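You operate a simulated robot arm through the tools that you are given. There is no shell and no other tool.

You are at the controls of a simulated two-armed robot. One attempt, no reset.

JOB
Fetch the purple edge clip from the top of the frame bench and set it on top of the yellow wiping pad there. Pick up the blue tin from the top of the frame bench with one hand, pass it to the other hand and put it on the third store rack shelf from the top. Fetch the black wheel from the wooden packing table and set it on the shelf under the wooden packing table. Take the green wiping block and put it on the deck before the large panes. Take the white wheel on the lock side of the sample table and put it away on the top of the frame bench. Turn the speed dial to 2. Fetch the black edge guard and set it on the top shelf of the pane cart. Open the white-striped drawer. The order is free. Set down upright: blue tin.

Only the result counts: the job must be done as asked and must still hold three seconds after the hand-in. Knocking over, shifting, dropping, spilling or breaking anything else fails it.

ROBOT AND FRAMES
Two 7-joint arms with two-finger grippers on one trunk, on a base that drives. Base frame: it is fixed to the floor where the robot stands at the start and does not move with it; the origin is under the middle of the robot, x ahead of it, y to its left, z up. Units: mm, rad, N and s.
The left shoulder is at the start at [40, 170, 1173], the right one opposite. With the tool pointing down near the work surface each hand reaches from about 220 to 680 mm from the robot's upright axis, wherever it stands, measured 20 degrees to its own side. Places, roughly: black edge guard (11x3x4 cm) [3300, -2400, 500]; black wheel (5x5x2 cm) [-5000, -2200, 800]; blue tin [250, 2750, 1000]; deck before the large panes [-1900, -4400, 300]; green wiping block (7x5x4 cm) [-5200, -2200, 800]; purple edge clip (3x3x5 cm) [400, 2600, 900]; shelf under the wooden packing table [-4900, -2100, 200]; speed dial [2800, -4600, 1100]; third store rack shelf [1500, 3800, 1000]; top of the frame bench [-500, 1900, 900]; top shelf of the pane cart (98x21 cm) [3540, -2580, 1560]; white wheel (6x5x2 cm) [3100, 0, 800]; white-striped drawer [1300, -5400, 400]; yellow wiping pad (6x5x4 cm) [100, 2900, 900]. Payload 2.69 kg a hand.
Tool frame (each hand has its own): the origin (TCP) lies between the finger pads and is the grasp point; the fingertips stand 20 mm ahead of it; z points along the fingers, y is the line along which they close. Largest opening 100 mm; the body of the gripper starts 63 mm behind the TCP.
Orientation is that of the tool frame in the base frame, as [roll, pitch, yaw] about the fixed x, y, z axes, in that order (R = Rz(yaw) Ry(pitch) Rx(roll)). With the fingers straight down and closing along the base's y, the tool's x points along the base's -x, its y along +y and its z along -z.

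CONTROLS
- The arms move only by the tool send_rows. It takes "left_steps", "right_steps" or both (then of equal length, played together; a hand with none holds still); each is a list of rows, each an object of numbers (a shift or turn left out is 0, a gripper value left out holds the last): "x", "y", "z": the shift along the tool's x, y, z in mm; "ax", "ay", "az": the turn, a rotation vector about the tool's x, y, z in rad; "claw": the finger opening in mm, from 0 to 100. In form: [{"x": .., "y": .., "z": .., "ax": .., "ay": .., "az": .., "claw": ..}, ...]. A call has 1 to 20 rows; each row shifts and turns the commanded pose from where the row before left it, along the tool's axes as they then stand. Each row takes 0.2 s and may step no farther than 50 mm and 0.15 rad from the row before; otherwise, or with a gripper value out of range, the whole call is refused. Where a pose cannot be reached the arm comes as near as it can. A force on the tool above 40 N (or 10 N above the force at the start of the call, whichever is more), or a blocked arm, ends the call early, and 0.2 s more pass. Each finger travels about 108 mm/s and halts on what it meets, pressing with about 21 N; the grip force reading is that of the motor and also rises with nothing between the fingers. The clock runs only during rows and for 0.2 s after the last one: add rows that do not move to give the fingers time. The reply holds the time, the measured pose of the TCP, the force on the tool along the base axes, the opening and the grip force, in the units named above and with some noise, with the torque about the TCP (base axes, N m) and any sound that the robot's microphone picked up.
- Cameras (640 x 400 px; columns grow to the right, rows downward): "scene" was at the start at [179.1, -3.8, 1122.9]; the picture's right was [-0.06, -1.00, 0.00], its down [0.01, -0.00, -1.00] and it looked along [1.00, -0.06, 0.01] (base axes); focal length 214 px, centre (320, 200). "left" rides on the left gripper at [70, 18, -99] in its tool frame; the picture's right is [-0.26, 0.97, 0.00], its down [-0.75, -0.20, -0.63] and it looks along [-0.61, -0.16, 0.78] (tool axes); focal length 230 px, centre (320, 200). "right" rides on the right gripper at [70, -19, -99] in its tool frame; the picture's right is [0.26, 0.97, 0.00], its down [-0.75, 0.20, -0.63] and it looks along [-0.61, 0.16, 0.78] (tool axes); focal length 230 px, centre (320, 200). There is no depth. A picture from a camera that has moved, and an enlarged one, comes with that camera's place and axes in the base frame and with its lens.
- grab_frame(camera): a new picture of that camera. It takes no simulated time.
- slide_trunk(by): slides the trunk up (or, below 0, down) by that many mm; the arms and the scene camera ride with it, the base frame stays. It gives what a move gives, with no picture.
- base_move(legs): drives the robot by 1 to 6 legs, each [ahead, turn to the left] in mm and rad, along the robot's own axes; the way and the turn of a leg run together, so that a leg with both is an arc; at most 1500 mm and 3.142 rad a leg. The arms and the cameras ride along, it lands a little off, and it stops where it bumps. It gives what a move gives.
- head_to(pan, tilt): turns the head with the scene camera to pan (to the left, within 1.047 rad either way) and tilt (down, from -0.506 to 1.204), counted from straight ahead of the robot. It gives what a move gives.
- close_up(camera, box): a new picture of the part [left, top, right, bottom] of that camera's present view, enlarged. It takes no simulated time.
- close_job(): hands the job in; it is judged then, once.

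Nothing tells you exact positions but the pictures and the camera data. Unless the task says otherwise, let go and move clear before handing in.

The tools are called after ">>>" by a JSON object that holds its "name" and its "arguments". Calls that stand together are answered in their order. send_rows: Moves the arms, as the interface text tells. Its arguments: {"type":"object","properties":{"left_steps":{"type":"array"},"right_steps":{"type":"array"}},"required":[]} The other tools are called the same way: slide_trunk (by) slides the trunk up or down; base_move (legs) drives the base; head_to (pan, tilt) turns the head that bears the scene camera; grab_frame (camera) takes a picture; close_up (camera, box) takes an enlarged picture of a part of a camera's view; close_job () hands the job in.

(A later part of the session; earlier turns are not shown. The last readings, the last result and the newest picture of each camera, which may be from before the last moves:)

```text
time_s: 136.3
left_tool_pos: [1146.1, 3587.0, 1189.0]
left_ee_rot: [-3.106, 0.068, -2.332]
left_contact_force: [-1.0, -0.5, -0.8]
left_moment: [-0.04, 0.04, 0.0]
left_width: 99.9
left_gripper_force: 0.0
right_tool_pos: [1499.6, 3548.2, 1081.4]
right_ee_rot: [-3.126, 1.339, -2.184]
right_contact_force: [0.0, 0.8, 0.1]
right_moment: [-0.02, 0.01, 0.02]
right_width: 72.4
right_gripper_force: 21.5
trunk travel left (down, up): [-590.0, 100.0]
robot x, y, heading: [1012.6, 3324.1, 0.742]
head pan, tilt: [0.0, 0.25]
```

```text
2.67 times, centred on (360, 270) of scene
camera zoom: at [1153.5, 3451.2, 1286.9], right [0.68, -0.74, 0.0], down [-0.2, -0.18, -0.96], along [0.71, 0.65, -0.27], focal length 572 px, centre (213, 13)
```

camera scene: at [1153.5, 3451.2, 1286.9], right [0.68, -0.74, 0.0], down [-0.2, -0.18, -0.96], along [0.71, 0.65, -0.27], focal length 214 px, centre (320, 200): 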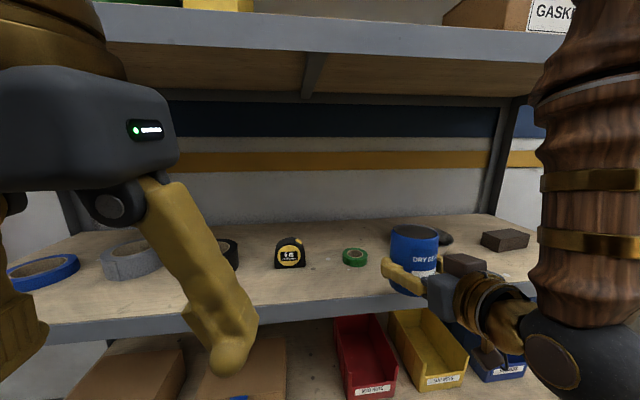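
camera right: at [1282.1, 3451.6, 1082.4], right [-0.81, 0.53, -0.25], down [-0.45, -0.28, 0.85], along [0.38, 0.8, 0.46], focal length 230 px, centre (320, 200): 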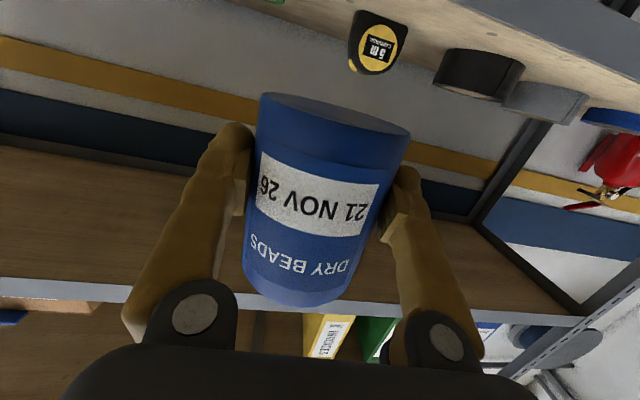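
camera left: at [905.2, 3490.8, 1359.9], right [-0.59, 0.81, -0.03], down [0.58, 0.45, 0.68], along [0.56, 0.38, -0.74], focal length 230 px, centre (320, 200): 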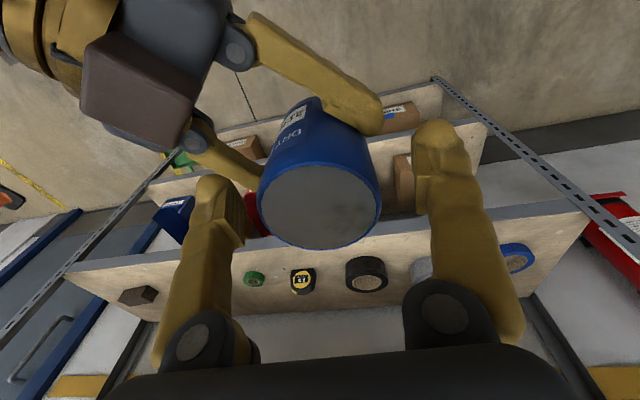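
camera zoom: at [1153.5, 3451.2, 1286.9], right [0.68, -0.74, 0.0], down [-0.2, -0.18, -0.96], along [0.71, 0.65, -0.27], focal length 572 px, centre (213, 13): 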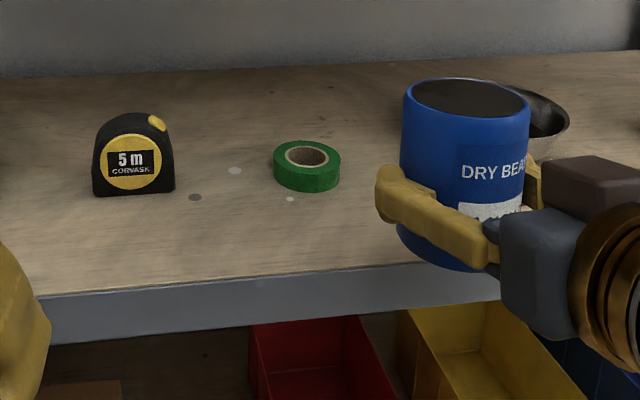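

>>> {"name": "base_move", "arguments": {"legs": [[85, 0]]}}

>>> {"name": "grab_frame", "arguments": {"camera": "scene"}}

>>> {"name": "close_up", "arguments": {"camera": "scene", "box": [280, 220, 520, 350]}}

>>> {"name": "grab_frame", "arguments": {"camera": "right"}}

```text
time_s: 137.4
left_tool_pos: [1176.2, 3618.4, 1196.8]
left_ee_rot: [-3.107, 0.099, -2.331]
left_contact_force: [-0.9, 0.2, -0.1]
left_moment: [-0.04, -0.06, -0.03]
left_width: 100.0
left_gripper_force: 0.1
right_tool_pos: [1533.7, 3583.3, 1097.8]
right_ee_rot: [-3.09, 1.369, -2.148]
right_contact_force: [1.0, 1.1, -5.8]
right_moment: [0.02, -0.01, 0.0]
right_width: 72.1
right_gripper_force: 20.8
trunk travel left (down, up): [-590.0, 100.0]
robot x, y, heading: [1078.2, 3382.9, 0.742]
head pan, tilt: [0.0, 0.25]
```

```text
taken
camera scene: at [1192.8, 3487.6, 1291.3], right [0.68, -0.74, 0.0], down [-0.18, -0.16, -0.97], along [0.71, 0.66, -0.24], focal length 214 px, centre (320, 200)
```

scene: 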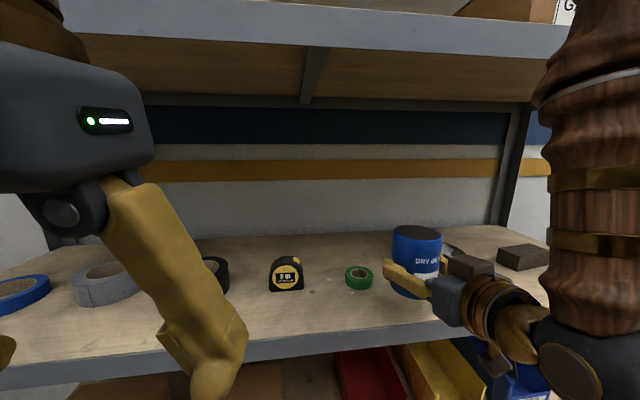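

```text
2.67 times, centred on (400, 285) of scene
camera zoom: at [1192.8, 3487.6, 1291.3], right [0.68, -0.74, 0.0], down [-0.18, -0.16, -0.97], along [0.71, 0.66, -0.24], focal length 572 px, centre (107, -27)
```

zoom: 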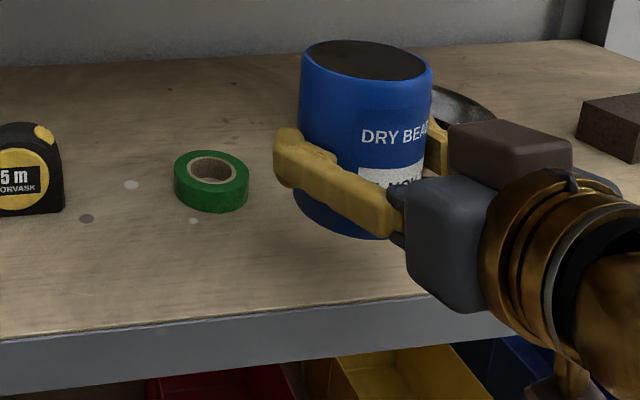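

```text
taken
camera right: at [1484.2, 3480.1, 1049.2], right [-0.81, 0.52, -0.26], down [-0.44, -0.25, 0.86], along [0.38, 0.81, 0.44], focal length 230 px, centre (320, 200)
```

right: 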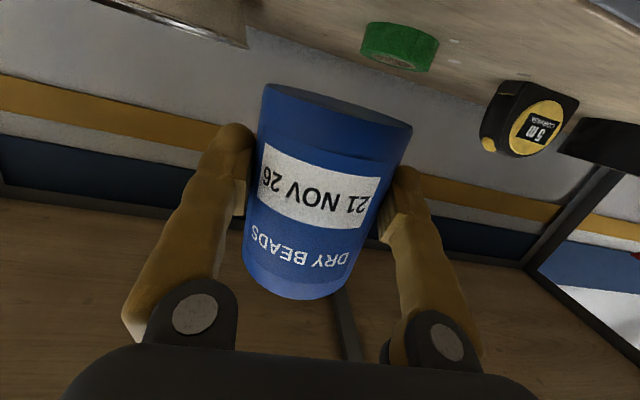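

The robot seems to have leaned back slightly after the drive; I'll wait a moment and re-check the pose.

>>> {"name": "send_rows", "arguments": {"right_steps": [{}, {}]}}

>>> {"name": "grab_frame", "arguments": {"camera": "scene"}}

```text
time_s: 138.0
left_tool_pos: [1201.6, 3640.5, 1191.3]
left_ee_rot: [-3.108, 0.071, -2.328]
left_contact_force: [1.5, -0.3, 0.5]
left_moment: [-0.06, 0.11, 0.03]
left_width: 99.8
left_gripper_force: 0.0
right_tool_pos: [1556.6, 3602.5, 1083.6]
right_ee_rot: [-3.121, 1.341, -2.18]
right_contact_force: [1.0, -0.2, -2.3]
right_moment: [-0.07, 0.08, 0.05]
right_width: 72.5
right_gripper_force: 20.8
trunk travel left (down, up): [-590.0, 100.0]
robot x, y, heading: [1074.2, 3382.3, 0.744]
head pan, tilt: [0.0, 0.25]
```

```text
taken
camera scene: at [1221.2, 3513.5, 1286.1], right [0.68, -0.74, 0.0], down [-0.2, -0.18, -0.96], along [0.71, 0.65, -0.27], focal length 214 px, centre (320, 200)
```

scene: 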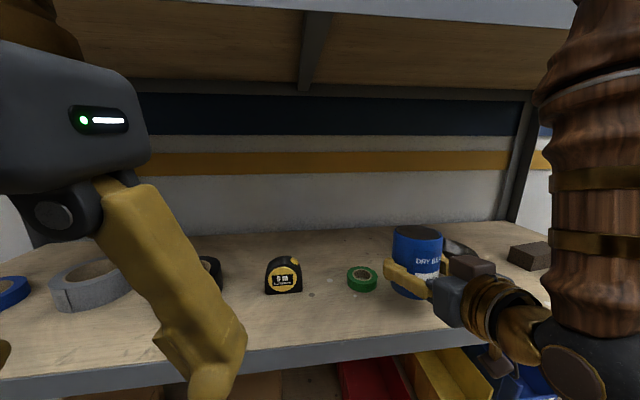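

It was only a sway from braking; now settled. Zooming to verify the tin's position over the shelf.

>>> {"name": "send_rows", "arguments": {"right_steps": [{}, {}, {}]}}

>>> {"name": "close_up", "arguments": {"camera": "scene", "box": [280, 220, 520, 360]}}

>>> {"name": "grab_frame", "arguments": {"camera": "right"}}

```text
time_s: 138.8
left_tool_pos: [1209.3, 3632.8, 1196.9]
left_ee_rot: [-3.084, 0.107, -2.33]
left_contact_force: [0.9, 0.4, -0.8]
left_moment: [-0.02, 0.09, 0.01]
left_width: 100.2
left_gripper_force: 0.0
right_tool_pos: [1548.0, 3593.1, 1091.8]
right_ee_rot: [-3.108, 1.354, -2.167]
right_contact_force: [0.5, 0.3, -3.7]
right_moment: [-0.02, 0.02, -0.01]
right_width: 72.4
right_gripper_force: 21.3
trunk travel left (down, up): [-590.0, 100.0]
robot x, y, heading: [1079.8, 3383.5, 0.746]
head pan, tilt: [0.0, 0.25]
```

```text
2.67 times, centred on (400, 290) of scene
camera zoom: at [1220.9, 3513.1, 1286.1], right [0.68, -0.74, 0.0], down [-0.2, -0.18, -0.96], along [0.71, 0.65, -0.27], focal length 572 px, centre (107, -40)
```

zoom: 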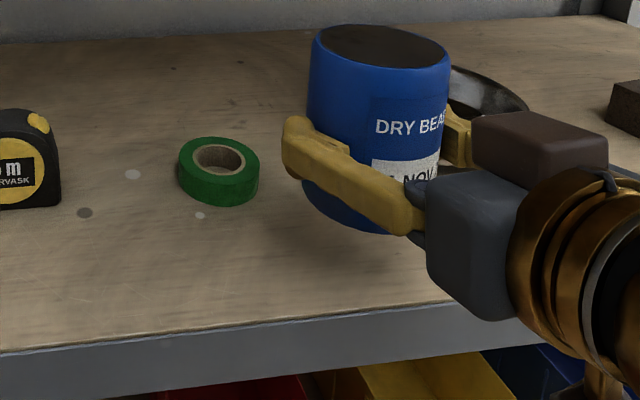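

```text
taken
camera right: at [1496.5, 3490.7, 1043.7], right [-0.81, 0.52, -0.26], down [-0.43, -0.25, 0.87], along [0.39, 0.82, 0.43], focal length 230 px, centre (320, 200)
```

right: 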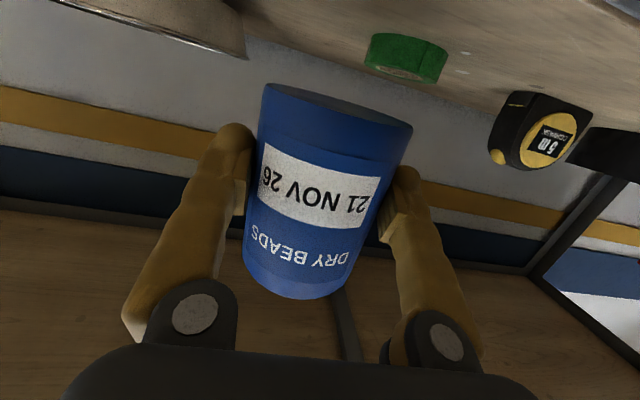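

>>> {"name": "send_rows", "arguments": {"right_steps": [{}, {}, {}, {}, {}]}}

```text
time_s: 140.0
left_tool_pos: [1204.9, 3627.0, 1200.2]
left_ee_rot: [-3.08, 0.117, -2.33]
left_contact_force: [-0.5, 0.7, 0.0]
left_moment: [0.01, 0.01, 0.03]
left_width: 100.3
left_gripper_force: 0.1
right_tool_pos: [1541.1, 3588.5, 1094.3]
right_ee_rot: [-3.099, 1.361, -2.158]
right_contact_force: [0.1, 0.2, -2.8]
right_moment: [-0.03, 0.06, 0.0]
right_width: 72.4
right_gripper_force: 20.7
trunk travel left (down, up): [-590.0, 100.0]
robot x, y, heading: [1076.7, 3380.8, 0.738]
head pan, tilt: [0.0, 0.25]
```

I understand now: after each base move the arms settle to the swayed pose. I'll push the tin ~42 mm further in along the shelf normal, still above the surface.

>>> {"name": "send_rows", "arguments": {"right_steps": [{"x": -1.7, "y": -0.5, "z": 8.2}, {"x": -1.7, "y": -0.5, "z": 8.2}, {"x": -1.7, "y": -0.5, "z": 8.2}, {"x": -1.7, "y": -0.5, "z": 8.2}, {"x": -1.7, "y": -0.5, "z": 8.2}, {"ay": 0.03}, {}, {}, {}]}}

>>> {"name": "close_up", "arguments": {"camera": "scene", "box": [280, 220, 520, 360]}}

```text
time_s: 142.0
left_tool_pos: [1204.4, 3628.6, 1198.0]
left_ee_rot: [-3.082, 0.113, -2.33]
left_contact_force: [0.1, -0.1, -0.5]
left_moment: [0.02, -0.01, 0.01]
left_width: 99.9
left_gripper_force: 0.0
right_tool_pos: [1568.3, 3620.3, 1093.7]
right_ee_rot: [-3.104, 1.33, -2.165]
right_contact_force: [0.7, 0.1, -3.6]
right_moment: [-0.01, 0.0, 0.0]
right_width: 72.3
right_gripper_force: 20.6
trunk travel left (down, up): [-590.0, 100.0]
robot x, y, heading: [1082.7, 3381.0, 0.744]
head pan, tilt: [0.0, 0.25]
```

```text
2.67 times, centred on (400, 290) of scene
camera zoom: at [1216.1, 3509.0, 1287.1], right [0.68, -0.74, 0.0], down [-0.19, -0.18, -0.96], along [0.71, 0.65, -0.26], focal length 572 px, centre (107, -40)
```

zoom: 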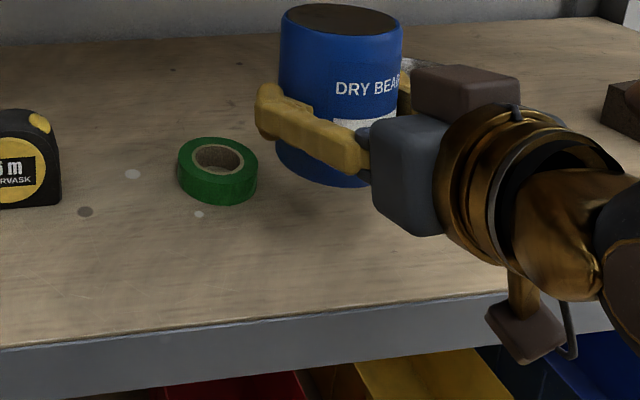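

The tin is about 73 mm inside the edge with good clearance from the green roll. Lowering carefully toward the shelf.

>>> {"name": "send_rows", "arguments": {"right_steps": [{"x": 7}, {"x": 7}, {"x": 7}, {"x": 7}, {"x": 5}, {"x": 3}, {}, {}]}}

>>> {"name": "close_up", "arguments": {"camera": "scene", "box": [300, 220, 540, 360]}}

```text
time_s: 143.8
left_tool_pos: [1205.1, 3628.5, 1198.6]
left_ee_rot: [-3.08, 0.112, -2.329]
left_contact_force: [-0.3, 0.7, -0.5]
left_moment: [0.0, 0.0, -0.01]
left_width: 99.9
left_gripper_force: 0.2
right_tool_pos: [1564.6, 3613.3, 1058.8]
right_ee_rot: [-3.105, 1.331, -2.163]
right_contact_force: [0.1, 0.6, -2.9]
right_moment: [-0.03, -0.01, -0.02]
right_width: 72.3
right_gripper_force: 21.4
trunk travel left (down, up): [-590.0, 100.0]
robot x, y, heading: [1074.9, 3383.9, 0.741]
head pan, tilt: [0.0, 0.25]
```

```text
2.67 times, centred on (420, 290) of scene
camera zoom: at [1216.2, 3509.0, 1287.1], right [0.68, -0.74, 0.0], down [-0.19, -0.18, -0.96], along [0.71, 0.65, -0.26], focal length 572 px, centre (53, -40)
```

zoom: 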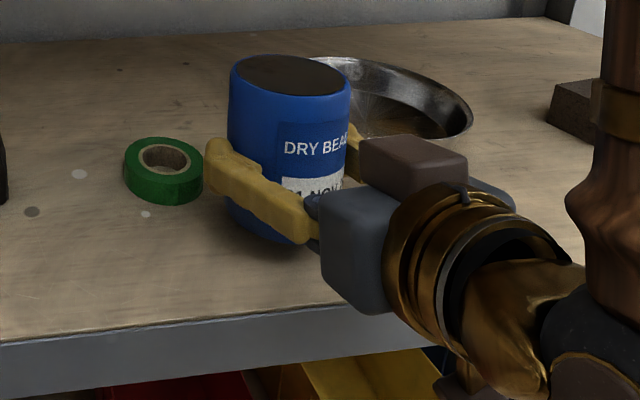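

>>> {"name": "send_rows", "arguments": {"right_steps": [{"x": 4}, {"x": 3}, {"x": 2}, {"x": 2}, {}, {}]}}

>>> {"name": "close_up", "arguments": {"camera": "scene", "box": [320, 230, 480, 330]}}

```text
time_s: 145.2
left_tool_pos: [1205.0, 3626.9, 1199.3]
left_ee_rot: [-3.081, 0.113, -2.329]
left_contact_force: [-0.2, -1.1, 0.1]
left_moment: [-0.03, -0.01, -0.01]
left_width: 99.7
left_gripper_force: 0.0
right_tool_pos: [1562.9, 3612.8, 1048.4]
right_ee_rot: [-3.104, 1.329, -2.163]
right_contact_force: [-0.5, 0.2, -3.8]
right_moment: [0.0, 0.03, 0.02]
right_width: 72.6
right_gripper_force: 21.0
trunk travel left (down, up): [-590.0, 100.0]
robot x, y, heading: [1080.3, 3383.5, 0.745]
head pan, tilt: [0.0, 0.25]
```

```text
4.00 times, centred on (400, 280) of scene
camera zoom: at [1216.2, 3509.0, 1287.1], right [0.68, -0.74, 0.0], down [-0.19, -0.18, -0.96], along [0.71, 0.65, -0.26], focal length 858 px, centre (0, -120)
```

zoom: 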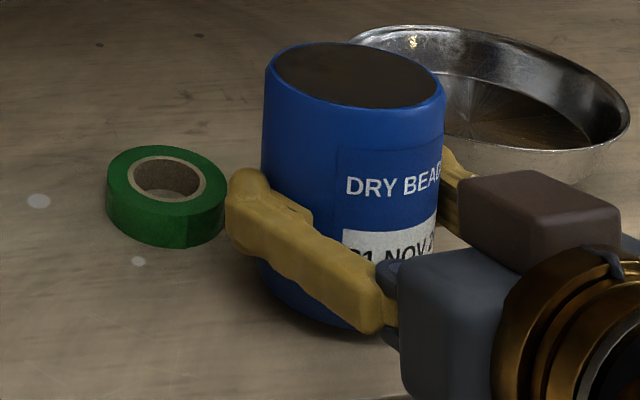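

Not yet touching. I'll shift 12 mm to the right (away from the green roll), then continue lowering.

>>> {"name": "send_rows", "arguments": {"right_steps": [{"y": -6}, {"y": -6}, {}, {"x": 2}, {"x": 2}, {}, {}]}}

```text
time_s: 146.8
left_tool_pos: [1204.3, 3628.6, 1198.8]
left_ee_rot: [-3.083, 0.113, -2.329]
left_contact_force: [-0.5, -0.1, 0.6]
left_moment: [-0.02, 0.03, -0.04]
left_width: 99.9
left_gripper_force: 0.1
right_tool_pos: [1573.0, 3603.2, 1044.9]
right_ee_rot: [-3.105, 1.331, -2.165]
right_contact_force: [-0.1, 1.3, -2.5]
right_moment: [-0.02, 0.03, -0.03]
right_width: 72.5
right_gripper_force: 21.2
trunk travel left (down, up): [-590.0, 100.0]
robot x, y, heading: [1080.4, 3381.6, 0.743]
head pan, tilt: [0.0, 0.25]
```

>>> {"name": "send_rows", "arguments": {"right_steps": [{"x": 2}, {"x": 2}, {}, {}]}}

>>> {"name": "close_up", "arguments": {"camera": "scene", "box": [320, 230, 480, 330]}}

```text
time_s: 147.8
left_tool_pos: [1204.8, 3626.8, 1199.5]
left_ee_rot: [-3.081, 0.116, -2.33]
left_contact_force: [0.8, -0.3, -0.1]
left_moment: [0.0, 0.0, 0.01]
left_width: 99.9
left_gripper_force: 0.1
right_tool_pos: [1572.6, 3603.1, 1042.5]
right_ee_rot: [-3.104, 1.334, -2.161]
right_contact_force: [2.8, -2.8, 11.2]
right_moment: [0.45, -0.4, -0.14]
right_width: 72.8
right_gripper_force: 21.1
trunk travel left (down, up): [-590.0, 100.0]
robot x, y, heading: [1079.8, 3382.3, 0.746]
head pan, tilt: [0.0, 0.25]
```

```text
4.00 times, centred on (400, 280) of scene
camera zoom: at [1215.3, 3507.9, 1287.4], right [0.68, -0.74, 0.0], down [-0.19, -0.18, -0.96], along [0.71, 0.65, -0.26], focal length 858 px, centre (0, -120)
```

zoom: 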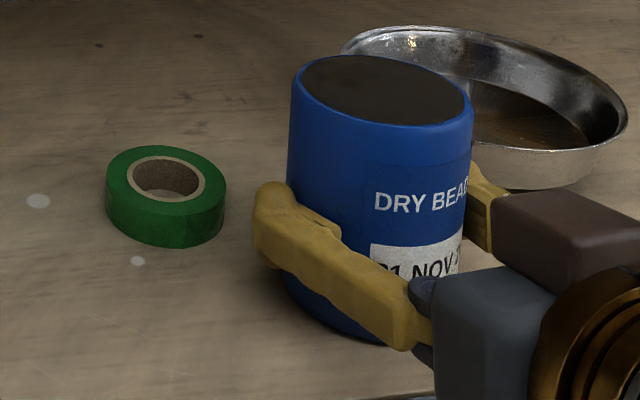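

Contact on the far edge first (torque shows the tin leans slightly forward). I'll rotate the hand a little to level the tin.

>>> {"name": "send_rows", "arguments": {"right_steps": [{"ay": -0.02}, {"ay": -0.02}, {}, {}]}}

```text
time_s: 148.8
left_tool_pos: [1203.2, 3627.4, 1199.9]
left_ee_rot: [-3.082, 0.115, -2.329]
left_contact_force: [0.3, -0.2, 0.4]
left_moment: [0.02, 0.01, 0.04]
left_width: 99.9
left_gripper_force: 0.1
right_tool_pos: [1569.5, 3603.5, 1040.3]
right_ee_rot: [-3.102, 1.37, -2.158]
right_contact_force: [0.3, -3.4, 4.4]
right_moment: [0.16, 0.08, 0.04]
right_width: 72.6
right_gripper_force: 21.4
trunk travel left (down, up): [-590.0, 100.0]
robot x, y, heading: [1076.7, 3383.2, 0.74]
head pan, tilt: [0.0, 0.25]
```

>>> {"name": "send_rows", "arguments": {"right_steps": [{"x": 1.5}, {}, {}]}}

>>> {"name": "close_up", "arguments": {"camera": "scene", "box": [320, 230, 480, 330]}}

>>> {"name": "grab_frame", "arguments": {"camera": "right"}}

```text
time_s: 149.6
left_tool_pos: [1204.1, 3627.0, 1199.1]
left_ee_rot: [-3.083, 0.115, -2.329]
left_contact_force: [0.7, -0.1, 0.2]
left_moment: [0.03, -0.03, -0.01]
left_width: 100.1
left_gripper_force: 0.1
right_tool_pos: [1570.9, 3602.6, 1039.7]
right_ee_rot: [-3.1, 1.374, -2.158]
right_contact_force: [-0.7, -3.3, 8.0]
right_moment: [0.3, 0.14, 0.04]
right_width: 72.5
right_gripper_force: 20.5
trunk travel left (down, up): [-590.0, 100.0]
robot x, y, heading: [1078.0, 3378.7, 0.741]
head pan, tilt: [0.0, 0.25]
```

```text
4.00 times, centred on (400, 280) of scene
camera zoom: at [1215.2, 3508.0, 1287.3], right [0.68, -0.74, 0.0], down [-0.19, -0.18, -0.96], along [0.71, 0.65, -0.26], focal length 858 px, centre (0, -120)
```

zoom: 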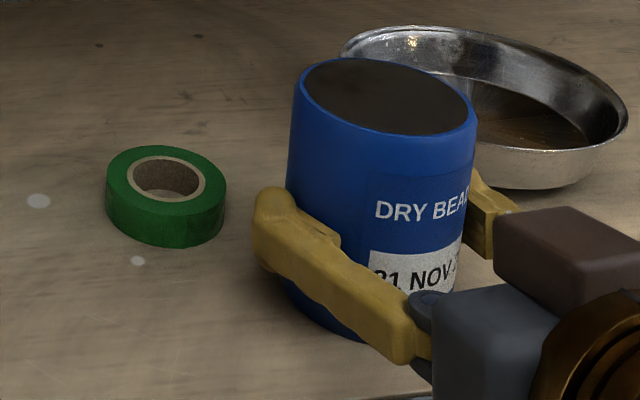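

```text
taken
camera right: at [1519.8, 3501.0, 990.4], right [-0.81, 0.53, -0.26], down [-0.44, -0.26, 0.86], along [0.38, 0.81, 0.44], focal length 230 px, centre (320, 200)
```

right: 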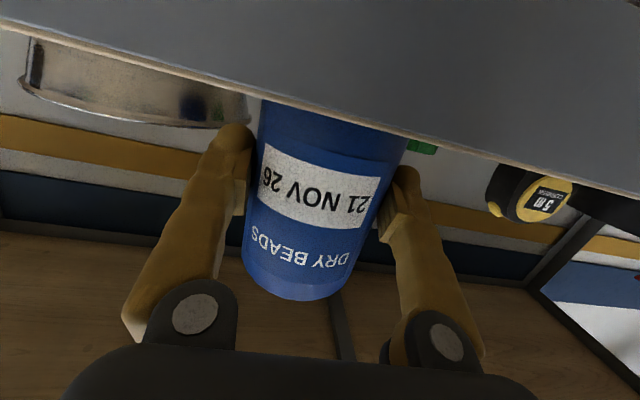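

The tin leans ~3° to the left; I'll lift 3 mm, roll the hand to correct, and lower again.

>>> {"name": "send_rows", "arguments": {"right_steps": [{"x": -4}, {"az": 0.03}, {"az": 0.025}, {}, {"x": 3}, {"x": 1.5}, {}, {}]}}

>>> {"name": "close_up", "arguments": {"camera": "scene", "box": [320, 230, 480, 330]}}

```text
time_s: 151.4
left_tool_pos: [1203.5, 3628.3, 1199.1]
left_ee_rot: [-3.081, 0.115, -2.33]
left_contact_force: [-1.0, 1.0, -0.3]
left_moment: [-0.01, 0.01, -0.01]
left_width: 100.0
left_gripper_force: 0.0
right_tool_pos: [1569.4, 3604.7, 1038.3]
right_ee_rot: [2.915, 1.369, -2.431]
right_contact_force: [0.4, 2.7, 11.5]
right_moment: [-0.09, -0.5, 0.04]
right_width: 72.8
right_gripper_force: 20.6
trunk travel left (down, up): [-590.0, 100.0]
robot x, y, heading: [1078.8, 3380.9, 0.746]
head pan, tilt: [0.0, 0.25]
```

```text
4.00 times, centred on (400, 280) of scene
camera zoom: at [1214.9, 3508.8, 1287.3], right [0.68, -0.74, 0.0], down [-0.19, -0.18, -0.96], along [0.71, 0.65, -0.26], focal length 858 px, centre (0, -120)
```

zoom: 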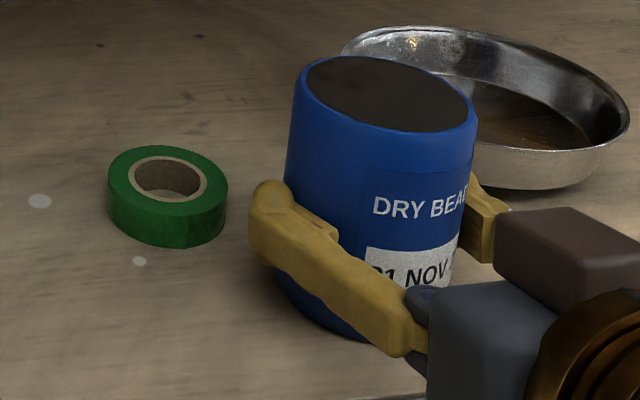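

>>> {"name": "send_rows", "arguments": {"right_steps": [{"x": -3}, {"az": -0.022}, {}, {"x": 2.5}, {}, {}]}}

```text
time_s: 152.8
left_tool_pos: [1204.4, 3628.7, 1198.9]
left_ee_rot: [-3.083, 0.115, -2.33]
left_contact_force: [0.3, 0.0, 0.5]
left_moment: [0.01, 0.03, -0.02]
left_width: 100.0
left_gripper_force: 0.0
right_tool_pos: [1570.8, 3603.9, 1038.8]
right_ee_rot: [3.023, 1.369, -2.321]
right_contact_force: [0.9, -1.0, 0.2]
right_moment: [-0.08, -0.12, -0.04]
right_width: 72.5
right_gripper_force: 21.0
trunk travel left (down, up): [-590.0, 100.0]
robot x, y, heading: [1079.1, 3381.8, 0.746]
head pan, tilt: [0.0, 0.25]
```

>>> {"name": "send_rows", "arguments": {"right_steps": [{"az": -0.01}, {"x": 1.2}, {}, {}]}}

```text
time_s: 153.8
left_tool_pos: [1205.2, 3628.8, 1199.2]
left_ee_rot: [-3.082, 0.115, -2.329]
left_contact_force: [-0.2, -0.2, -0.5]
left_moment: [0.01, 0.01, -0.02]
left_width: 99.8
left_gripper_force: 0.0
right_tool_pos: [1569.2, 3603.8, 1037.6]
right_ee_rot: [3.075, 1.373, -2.269]
right_contact_force: [5.4, 0.3, 8.6]
right_moment: [0.01, -0.13, -0.04]
right_width: 72.5
right_gripper_force: 21.1
trunk travel left (down, up): [-590.0, 100.0]
robot x, y, heading: [1082.5, 3383.4, 0.747]
head pan, tilt: [0.0, 0.25]
```

The support force is now centred, so the tin stands flat. Opening the right hand gently, just enough to release.

>>> {"name": "send_rows", "arguments": {"right_steps": [{"claw": 75}, {"claw": 78}, {"claw": 82}, {"claw": 86}, {}, {}]}}

>>> {"name": "close_up", "arguments": {"camera": "scene", "box": [320, 230, 480, 330]}}

>>> {"name": "grab_frame", "arguments": {"camera": "right"}}

```text
time_s: 155.2
left_tool_pos: [1204.8, 3628.0, 1199.7]
left_ee_rot: [-3.08, 0.114, -2.33]
left_contact_force: [-0.5, 0.6, 0.0]
left_moment: [-0.01, 0.01, 0.01]
left_width: 100.0
left_gripper_force: 0.1
right_tool_pos: [1569.9, 3602.5, 1036.7]
right_ee_rot: [3.071, 1.37, -2.273]
right_contact_force: [0.1, 0.2, 0.5]
right_moment: [0.0, 0.06, -0.02]
right_width: 86.2
right_gripper_force: 0.1
trunk travel left (down, up): [-590.0, 100.0]
robot x, y, heading: [1081.1, 3380.3, 0.743]
head pan, tilt: [0.0, 0.25]
```

```text
4.00 times, centred on (400, 280) of scene
camera zoom: at [1215.9, 3508.8, 1287.2], right [0.68, -0.74, 0.0], down [-0.19, -0.18, -0.96], along [0.71, 0.65, -0.26], focal length 858 px, centre (0, -120)
```

zoom: 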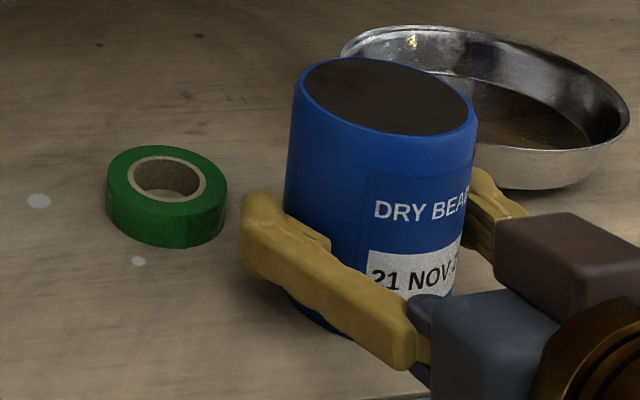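

```text
taken
camera right: at [1517.8, 3502.4, 987.9], right [-0.81, 0.53, -0.24], down [-0.43, -0.27, 0.86], along [0.4, 0.8, 0.44], focal length 230 px, centre (320, 200)
```

right: 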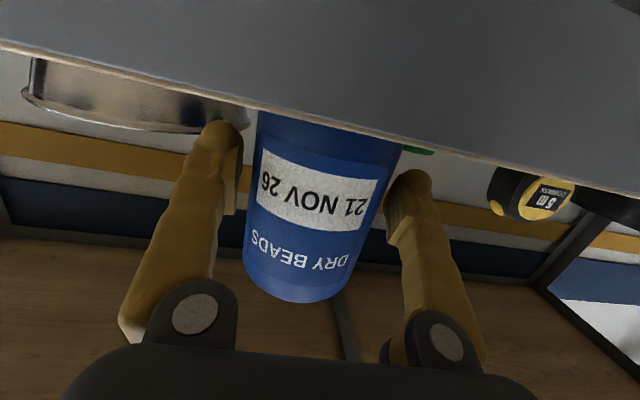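

The tin stands upright on the third shelf. Retracting the right hand straight back.

>>> {"name": "send_rows", "arguments": {"right_steps": [{"z": -8}, {"z": -12}, {"z": -15}, {"z": -15}, {"z": -20}, {"z": -20}, {}]}}

>>> {"name": "grab_frame", "arguments": {"camera": "scene"}}

```text
time_s: 156.8
left_tool_pos: [1205.7, 3628.8, 1198.8]
left_ee_rot: [-3.084, 0.113, -2.33]
left_contact_force: [0.2, 0.1, 0.1]
left_moment: [0.01, 0.05, -0.02]
left_width: 100.2
left_gripper_force: 0.0
right_tool_pos: [1519.0, 3530.9, 1056.7]
right_ee_rot: [3.073, 1.369, -2.273]
right_contact_force: [-0.1, 0.1, 0.0]
right_moment: [-0.01, -0.02, 0.03]
right_width: 86.1
right_gripper_force: 0.1
trunk travel left (down, up): [-590.0, 100.0]
robot x, y, heading: [1083.4, 3382.2, 0.744]
head pan, tilt: [0.0, 0.25]
```

```text
taken
camera scene: at [1215.9, 3509.1, 1287.1], right [0.68, -0.74, 0.0], down [-0.19, -0.18, -0.96], along [0.71, 0.65, -0.26], focal length 214 px, centre (320, 200)
```

scene: 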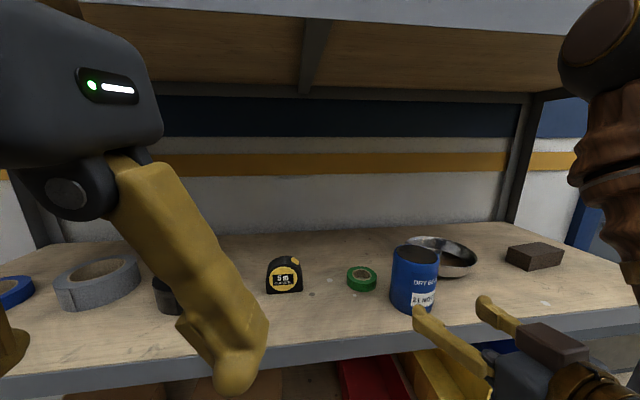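

Tin done. Backing away from the rack.

>>> {"name": "base_move", "arguments": {"legs": [[-300, 0]]}}

>>> {"name": "grab_frame", "arguments": {"camera": "scene"}}

```text
time_s: 158.8
left_tool_pos: [986.5, 3428.9, 1198.5]
left_ee_rot: [-3.083, 0.114, -2.329]
left_contact_force: [-0.8, 0.2, 0.3]
left_moment: [0.03, -0.01, -0.05]
left_width: 99.9
left_gripper_force: 0.2
right_tool_pos: [1301.1, 3332.2, 1056.5]
right_ee_rot: [3.071, 1.371, -2.272]
right_contact_force: [-0.5, 0.5, -0.1]
right_moment: [0.02, 0.01, 0.01]
right_width: 85.8
right_gripper_force: 0.1
trunk travel left (down, up): [-590.0, 100.0]
robot x, y, heading: [863.3, 3183.9, 0.74]
head pan, tilt: [0.0, 0.25]
```

```text
taken
camera scene: at [998.5, 3308.9, 1287.3], right [0.68, -0.74, 0.0], down [-0.19, -0.18, -0.96], along [0.71, 0.65, -0.26], focal length 214 px, centre (320, 200)
```

scene: 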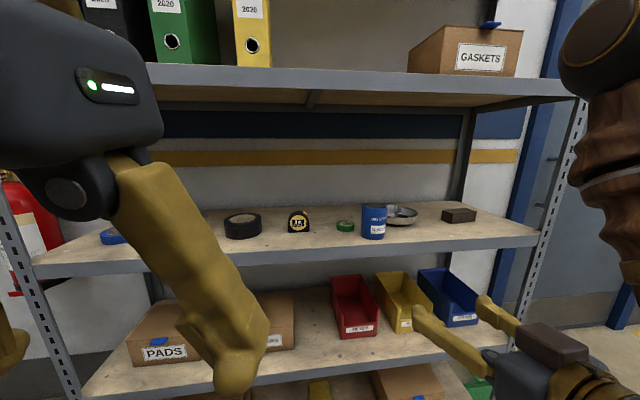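

Both arms to a neutral pose: right hand rotated back to pointing down, left hand forward and levelled.

>>> {"name": "send_rows", "arguments": {"right_steps": [{"ay": 0.145, "claw": 100}, {"ay": 0.145}, {"ay": 0.145}, {"ay": 0.145}, {"ay": 0.145}, {"ay": 0.145}, {"ay": 0.145}, {"ay": 0.145}, {}, {}], "left_steps": [{"x": -15, "ay": 0.02, "ax": -0.01}, {"x": -15, "ay": 0.02, "ax": -0.01}, {"x": -15, "ay": 0.02, "ax": -0.01}, {"x": -15, "ay": 0.02, "ax": -0.01}, {"x": -15, "ay": 0.02, "ax": -0.01}, {"x": -15, "ay": 0.014, "ax": -0.01}, {"x": -15}, {"x": -15}, {}, {}]}}

>>> {"name": "grab_frame", "arguments": {"camera": "scene"}}

```text
time_s: 161.0
left_tool_pos: [1056.1, 3503.3, 1208.7]
left_ee_rot: [-3.141, 0.016, -2.334]
left_contact_force: [-1.2, 0.0, 0.4]
left_moment: [-0.03, -0.02, 0.03]
left_width: 100.1
left_gripper_force: 0.0
right_tool_pos: [1290.1, 3321.4, 1062.7]
right_ee_rot: [3.131, 0.226, -2.205]
right_contact_force: [0.6, 0.0, 0.7]
right_moment: [0.02, 0.02, -0.04]
right_width: 100.1
right_gripper_force: 0.1
trunk travel left (down, up): [-590.0, 100.0]
robot x, y, heading: [862.4, 3182.8, 0.742]
head pan, tilt: [0.0, 0.25]
```

```text
taken
camera scene: at [999.4, 3310.0, 1287.1], right [0.68, -0.74, 0.0], down [-0.19, -0.18, -0.96], along [0.71, 0.65, -0.26], focal length 214 px, centre (320, 200)
```

scene: 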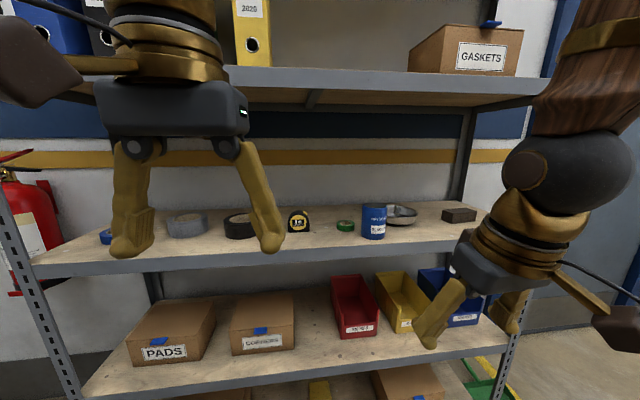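

Neutral poses are fine. I'll finish levelling and raise the right hand, then drive around toward the sample table.

>>> {"name": "send_rows", "arguments": {"right_steps": [{"ay": 0.075, "z": -20}, {"ay": 0.075, "z": -20}, {"ay": 0.075, "z": -20}, {"z": -25}, {"z": -25}, {"z": -20, "az": 0.1}, {"az": 0.1}, {}]}}

>>> {"name": "base_move", "arguments": {"legs": [[0, -1.629], [1010, 0], [0, -0.486], [1450, 0], [0, 0.73]]}}

>>> {"name": "grab_frame", "arguments": {"camera": "scene"}}

```text
time_s: 162.8
left_tool_pos: [1058.0, 3502.2, 1208.9]
left_ee_rot: [3.14, 0.016, -2.332]
left_contact_force: [-0.1, -1.2, -0.8]
left_moment: [0.01, 0.02, -0.01]
left_width: 100.1
left_gripper_force: 0.0
right_tool_pos: [1285.8, 3311.3, 1191.7]
right_ee_rot: [3.131, 0.0, -2.406]
right_contact_force: [0.2, -0.8, 0.5]
right_moment: [0.02, -0.02, 0.0]
right_width: 100.1
right_gripper_force: 0.2
trunk travel left (down, up): [-590.0, 100.0]
robot x, y, heading: [867.4, 3182.5, 0.742]
head pan, tilt: [0.0, 0.25]
```

```text
time_s: 182.2
left_tool_pos: [2205.9, 925.6, 1208.2]
left_ee_rot: [-3.141, 0.016, 2.653]
left_contact_force: [-0.8, 0.0, -0.6]
left_moment: [0.01, 0.02, -0.04]
left_width: 99.9
left_gripper_force: 0.1
right_tool_pos: [2085.4, 654.8, 1192.3]
right_ee_rot: [3.131, -0.001, 2.581]
right_contact_force: [0.1, 0.4, -0.1]
right_moment: [-0.04, 0.01, 0.0]
right_width: 100.0
right_gripper_force: 0.1
trunk travel left (down, up): [-590.0, 100.0]
robot x, y, heading: [1844.5, 1023.6, -0.563]
head pan, tilt: [0.0, 0.25]
```

```text
taken
camera scene: at [2002.9, 928.4, 1287.2], right [-0.53, -0.85, 0.0], down [-0.22, 0.14, -0.96], along [0.82, -0.51, -0.26], focal length 214 px, centre (320, 200)
```

scene: 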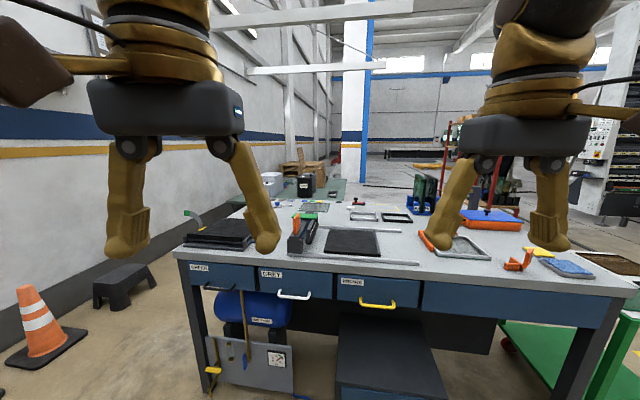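

I see the sample table with drawers. Zooming in on its top for the white wheel.

>>> {"name": "close_up", "arguments": {"camera": "scene", "box": [180, 160, 400, 270]}}

>>> {"name": "close_up", "arguments": {"camera": "scene", "box": [330, 160, 640, 330]}}

```text
2.91 times, centred on (290, 215) of scene
camera zoom: at [2002.9, 928.4, 1287.2], right [-0.53, -0.85, 0.0], down [-0.22, 0.14, -0.96], along [0.82, -0.51, -0.26], focal length 624 px, centre (407, 156)
```

zoom: 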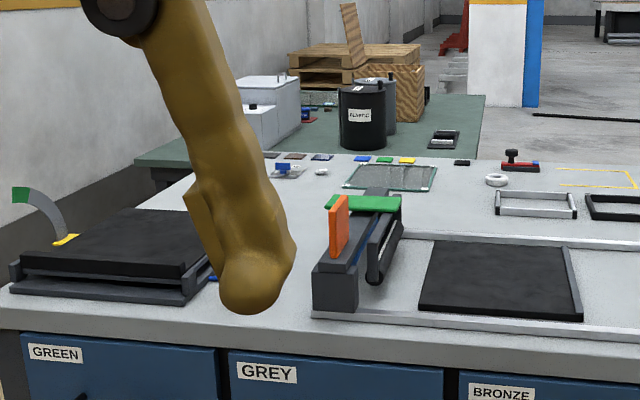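

```text
2.06 times, centred on (485, 245) of scene
camera zoom: at [2002.9, 928.4, 1287.2], right [-0.53, -0.85, 0.0], down [-0.22, 0.14, -0.96], along [0.82, -0.51, -0.26], focal length 443 px, centre (-21, 107)
```

zoom: 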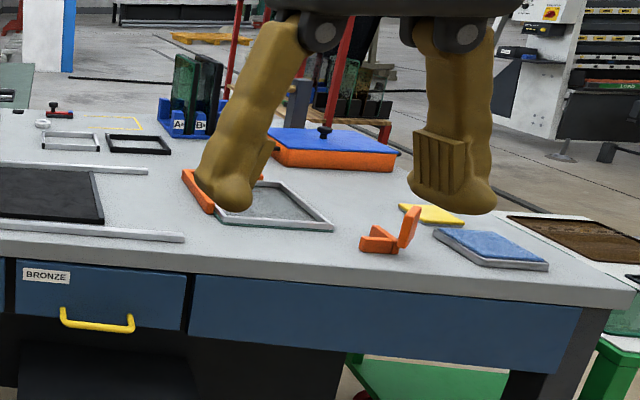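

The white wheel is the white ring at roughly (3110, −30), near the far side of the table by a red lock clamp; I need to reach it from the far side. I'll drive around the right end of the table, keeping clear of the green cart, and look again.

>>> {"name": "base_move", "arguments": {"legs": [[0, -1.576], [1500, 0], [0, 0.813], [1200, 0], [0, 1.4]]}}

>>> {"name": "grab_frame", "arguments": {"camera": "scene"}}

```text
time_s: 204.7
left_tool_pos: [1723.8, -1219.1, 1214.4]
left_ee_rot: [3.141, 0.034, -2.995]
left_contact_force: [-0.5, -0.2, -0.2]
left_moment: [0.02, 0.0, -0.05]
left_width: 100.0
left_gripper_force: 0.0
right_tool_pos: [1786.7, -1511.2, 1196.8]
right_ee_rot: [3.131, 0.015, -3.068]
right_contact_force: [-0.1, -0.6, 0.0]
right_moment: [-0.03, 0.02, 0.0]
right_width: 99.9
right_gripper_force: 0.0
trunk travel left (down, up): [-590.0, 100.0]
robot x, y, heading: [1391.5, -1352.5, 0.08]
head pan, tilt: [0.0, 0.25]
```

```text
taken
camera scene: at [1579.0, -1343.9, 1287.2], right [0.08, -1.0, 0.0], down [-0.26, -0.02, -0.96], along [0.96, 0.08, -0.26], focal length 214 px, centre (320, 200)
```

scene: 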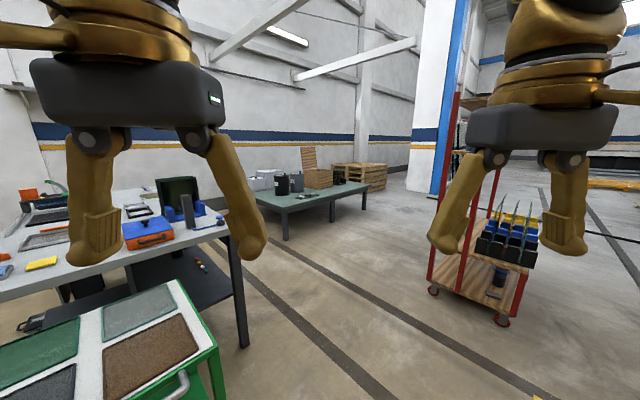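

The far side of the sample table is open. I'll drive around (keeping clear of the green cart) to stand at the far side facing the wheel.

>>> {"name": "base_move", "arguments": {"legs": [[0, -0.863], [300, 0], [0, 0.842], [1350, 0], [0, 1.003]]}}

>>> {"name": "grab_frame", "arguments": {"camera": "scene"}}

```text
time_s: 220.1
left_tool_pos: [3027.1, -1151.4, 1218.1]
left_ee_rot: [-3.141, 0.05, -2.032]
left_contact_force: [-0.1, 0.7, 0.3]
left_moment: [-0.01, -0.01, -0.02]
left_width: 100.2
left_gripper_force: 0.1
right_tool_pos: [3303.1, -1267.1, 1202.7]
right_ee_rot: [3.132, 0.03, -2.102]
right_contact_force: [-0.2, -0.5, 0.4]
right_moment: [-0.01, 0.03, 0.0]
right_width: 100.2
right_gripper_force: 0.0
trunk travel left (down, up): [-590.0, 100.0]
robot x, y, heading: [2967.3, -1489.9, 1.045]
head pan, tilt: [0.0, 0.25]
```

```text
taken
camera scene: at [3061.8, -1328.9, 1287.2], right [0.86, -0.5, 0.0], down [-0.13, -0.23, -0.96], along [0.49, 0.83, -0.26], focal length 214 px, centre (320, 200)
```

scene: 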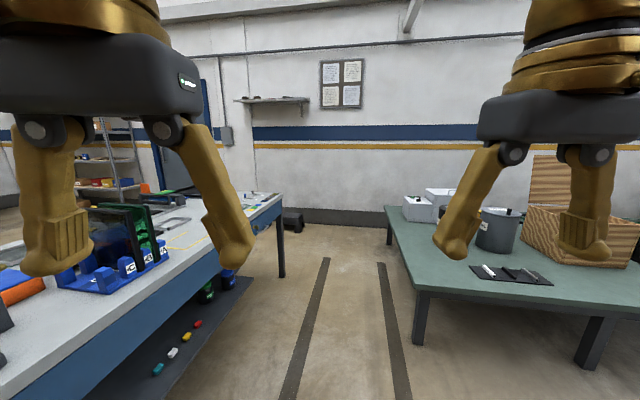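

The aisle is clear. Driving along it and turning to face the table where the white wheel is.

>>> {"name": "base_move", "arguments": {"legs": [[0, 0.033], [1190, 0], [0, 1.31]]}}

>>> {"name": "head_to", "arguments": {"pan": 0, "tilt": 0.6}}

>>> {"name": "grab_frame", "arguments": {"camera": "scene"}}

```text
time_s: 230.0
left_tool_pos: [3225.0, -297.6, 1223.5]
left_ee_rot: [3.142, 0.064, -0.656]
left_contact_force: [-0.3, 0.0, -0.1]
left_moment: [0.01, 0.02, 0.01]
left_width: 100.2
left_gripper_force: 0.1
right_tool_pos: [3391.2, -47.0, 1208.3]
right_ee_rot: [3.134, 0.047, -0.728]
right_contact_force: [-0.2, -0.7, -0.4]
right_moment: [-0.02, 0.04, 0.0]
right_width: 99.9
right_gripper_force: 0.1
trunk travel left (down, up): [-590.0, 100.0]
robot x, y, heading: [3530.4, -403.8, 2.417]
head pan, tilt: [0.0, 0.25]
```

```text
time_s: 230.8
left_tool_pos: [3243.1, -314.3, 1219.9]
left_ee_rot: [3.139, 0.045, -0.659]
left_contact_force: [-0.8, 0.1, -0.4]
left_moment: [0.02, -0.01, 0.01]
left_width: 99.8
left_gripper_force: 0.0
right_tool_pos: [3405.6, -60.6, 1213.9]
right_ee_rot: [3.134, 0.066, -0.724]
right_contact_force: [1.1, -0.3, -0.3]
right_moment: [0.04, 0.03, 0.0]
right_width: 100.1
right_gripper_force: 0.0
trunk travel left (down, up): [-590.0, 100.0]
robot x, y, heading: [3535.5, -397.6, 2.413]
head pan, tilt: [0.0, 0.6]
```

```text
taken
camera scene: at [3402.2, -283.4, 1255.3], right [0.66, 0.75, 0.0], down [0.43, -0.38, -0.82], along [-0.61, 0.54, -0.58], focal length 214 px, centre (320, 200)
```

scene: 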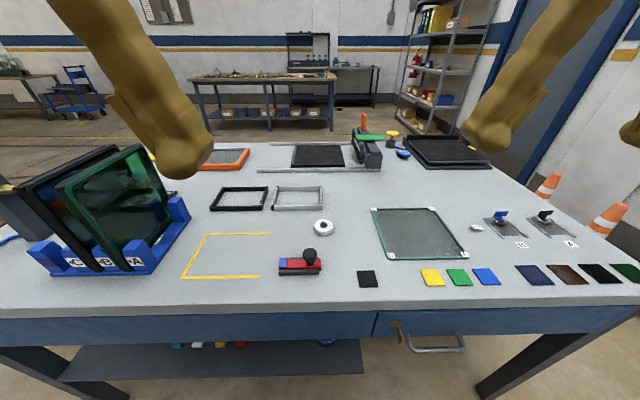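

Clear view of the table: the white wheel is at the image centre. Zooming in on it.

>>> {"name": "close_up", "arguments": {"camera": "scene", "box": [260, 190, 400, 290]}}

>>> {"name": "close_up", "arguments": {"camera": "scene", "box": [370, 200, 570, 360]}}

```text
4.00 times, centred on (330, 240) of scene
camera zoom: at [3402.2, -283.4, 1255.3], right [0.66, 0.75, 0.0], down [0.43, -0.38, -0.82], along [-0.61, 0.54, -0.58], focal length 858 px, centre (280, 40)
```

zoom: 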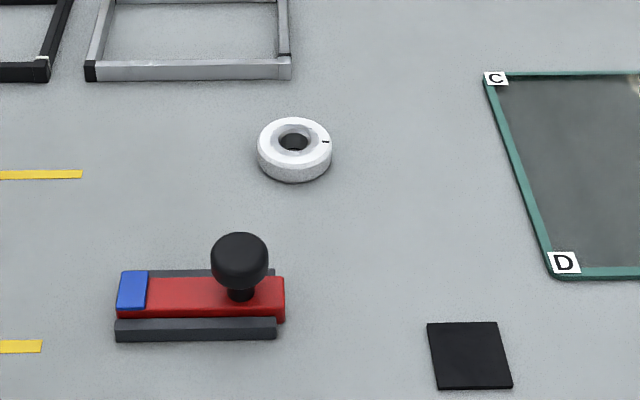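

```text
2.50 times, centred on (470, 280) of scene
camera zoom: at [3402.2, -283.4, 1255.3], right [0.66, 0.75, 0.0], down [0.43, -0.38, -0.82], along [-0.61, 0.54, -0.58], focal length 536 px, centre (-55, 0)
```

zoom: 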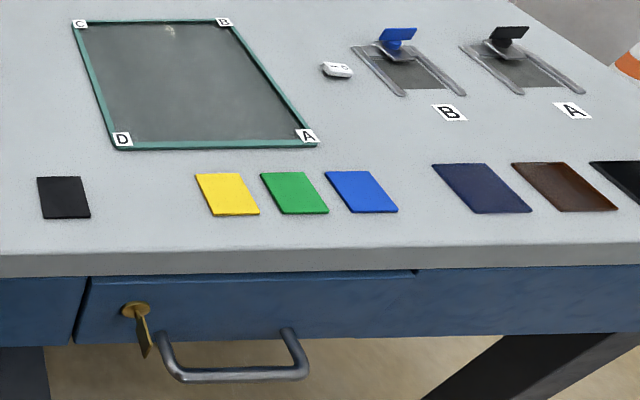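

That's the white wheel on the lock side (the drawer with the key is on this side). I'll lower the trunk for reach and triangulate.

>>> {"name": "slide_trunk", "arguments": {"by": -170}}

>>> {"name": "close_up", "arguments": {"camera": "scene", "box": [240, 120, 420, 220]}}

>>> {"name": "grab_frame", "arguments": {"camera": "scene"}}

```text
time_s: 232.7
left_tool_pos: [3240.7, -312.0, 1050.0]
left_ee_rot: [3.139, 0.05, -0.656]
left_contact_force: [-0.3, 0.4, 0.0]
left_moment: [0.02, 0.01, -0.02]
left_width: 100.4
left_gripper_force: 0.2
right_tool_pos: [3406.1, -59.0, 1043.1]
right_ee_rot: [3.134, 0.063, -0.729]
right_contact_force: [-0.1, 0.3, 0.0]
right_moment: [0.0, 0.01, 0.02]
right_width: 99.9
right_gripper_force: 0.0
trunk travel left (down, up): [-420.0, 270.0]
robot x, y, heading: [3532.5, -402.6, 2.423]
head pan, tilt: [0.0, 0.6]
```

```text
3.56 times, centred on (330, 170) of scene
camera zoom: at [3403.8, -284.2, 1085.2], right [0.66, 0.75, 0.0], down [0.43, -0.38, -0.82], along [-0.61, 0.54, -0.58], focal length 763 px, centre (284, 307)
```

zoom: 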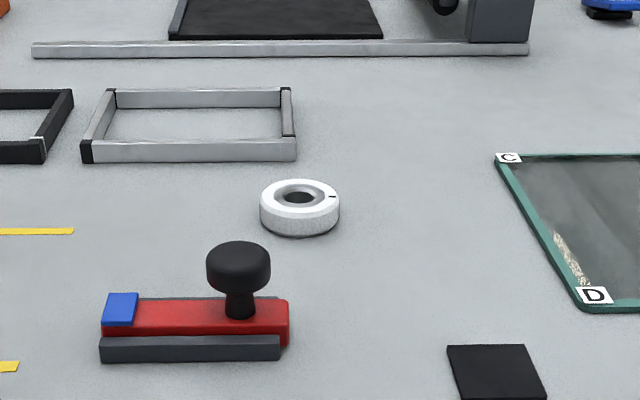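

```text
taken
camera scene: at [3403.8, -284.2, 1085.2], right [0.66, 0.75, 0.0], down [0.43, -0.38, -0.82], along [-0.61, 0.54, -0.58], focal length 214 px, centre (320, 200)
```

scene: 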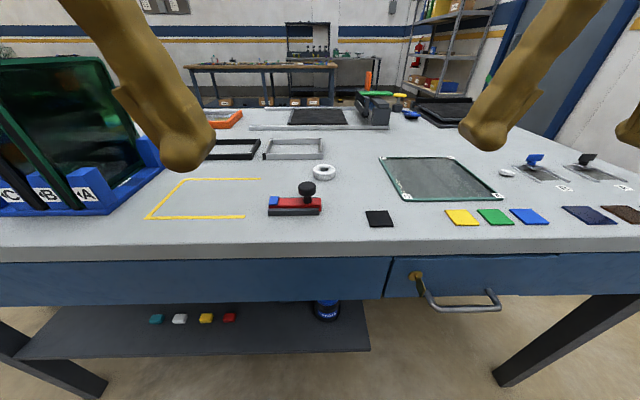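

Wheel top centre ≈ (3089, 7, 866), table ≈ 843. I'll move 60 mm closer so it's comfortably within reach, then position the left hand above.

>>> {"name": "base_move", "arguments": {"legs": [[60, 0]]}}

>>> {"name": "send_rows", "arguments": {"left_steps": [{}, {}, {}, {}]}}

>>> {"name": "close_up", "arguments": {"camera": "scene", "box": [240, 130, 420, 230]}}

```text
time_s: 233.7
left_tool_pos: [3202.2, -278.0, 1060.6]
left_ee_rot: [-3.141, 0.092, -0.658]
left_contact_force: [-1.1, 0.6, 1.9]
left_moment: [-0.01, -0.08, 0.0]
left_width: 99.8
left_gripper_force: 0.0
right_tool_pos: [3370.2, -27.1, 1047.6]
right_ee_rot: [3.133, 0.075, -0.728]
right_contact_force: [0.4, 1.1, -0.2]
right_moment: [-0.02, -0.06, -0.02]
right_width: 100.3
right_gripper_force: 0.0
trunk travel left (down, up): [-420.0, 270.0]
robot x, y, heading: [3492.2, -360.0, 2.419]
head pan, tilt: [0.0, 0.6]
```

```text
time_s: 234.7
left_tool_pos: [3200.0, -277.1, 1044.7]
left_ee_rot: [3.139, 0.032, -0.658]
left_contact_force: [-0.2, -0.7, -0.3]
left_moment: [-0.03, -0.03, -0.03]
left_width: 100.1
left_gripper_force: 0.0
right_tool_pos: [3362.8, -22.2, 1043.7]
right_ee_rot: [3.134, 0.066, -0.727]
right_contact_force: [-0.3, 0.5, 0.0]
right_moment: [-0.02, 0.01, 0.01]
right_width: 100.0
right_gripper_force: 0.1
trunk travel left (down, up): [-420.0, 270.0]
robot x, y, heading: [3490.5, -361.7, 2.419]
head pan, tilt: [0.0, 0.6]
```

```text
3.56 times, centred on (330, 180) of scene
camera zoom: at [3356.7, -242.6, 1084.5], right [0.66, 0.75, 0.0], down [0.44, -0.39, -0.81], along [-0.61, 0.54, -0.58], focal length 763 px, centre (284, 271)
```

zoom: 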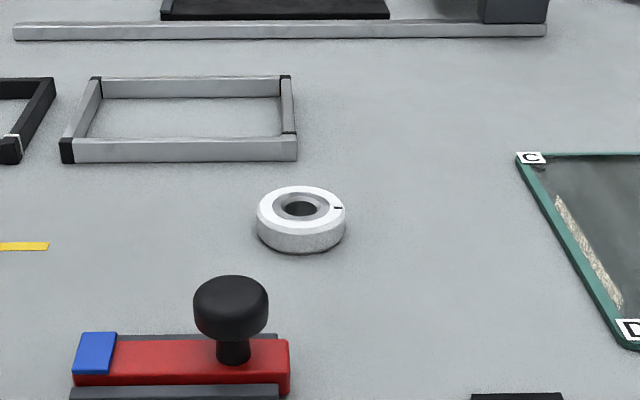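

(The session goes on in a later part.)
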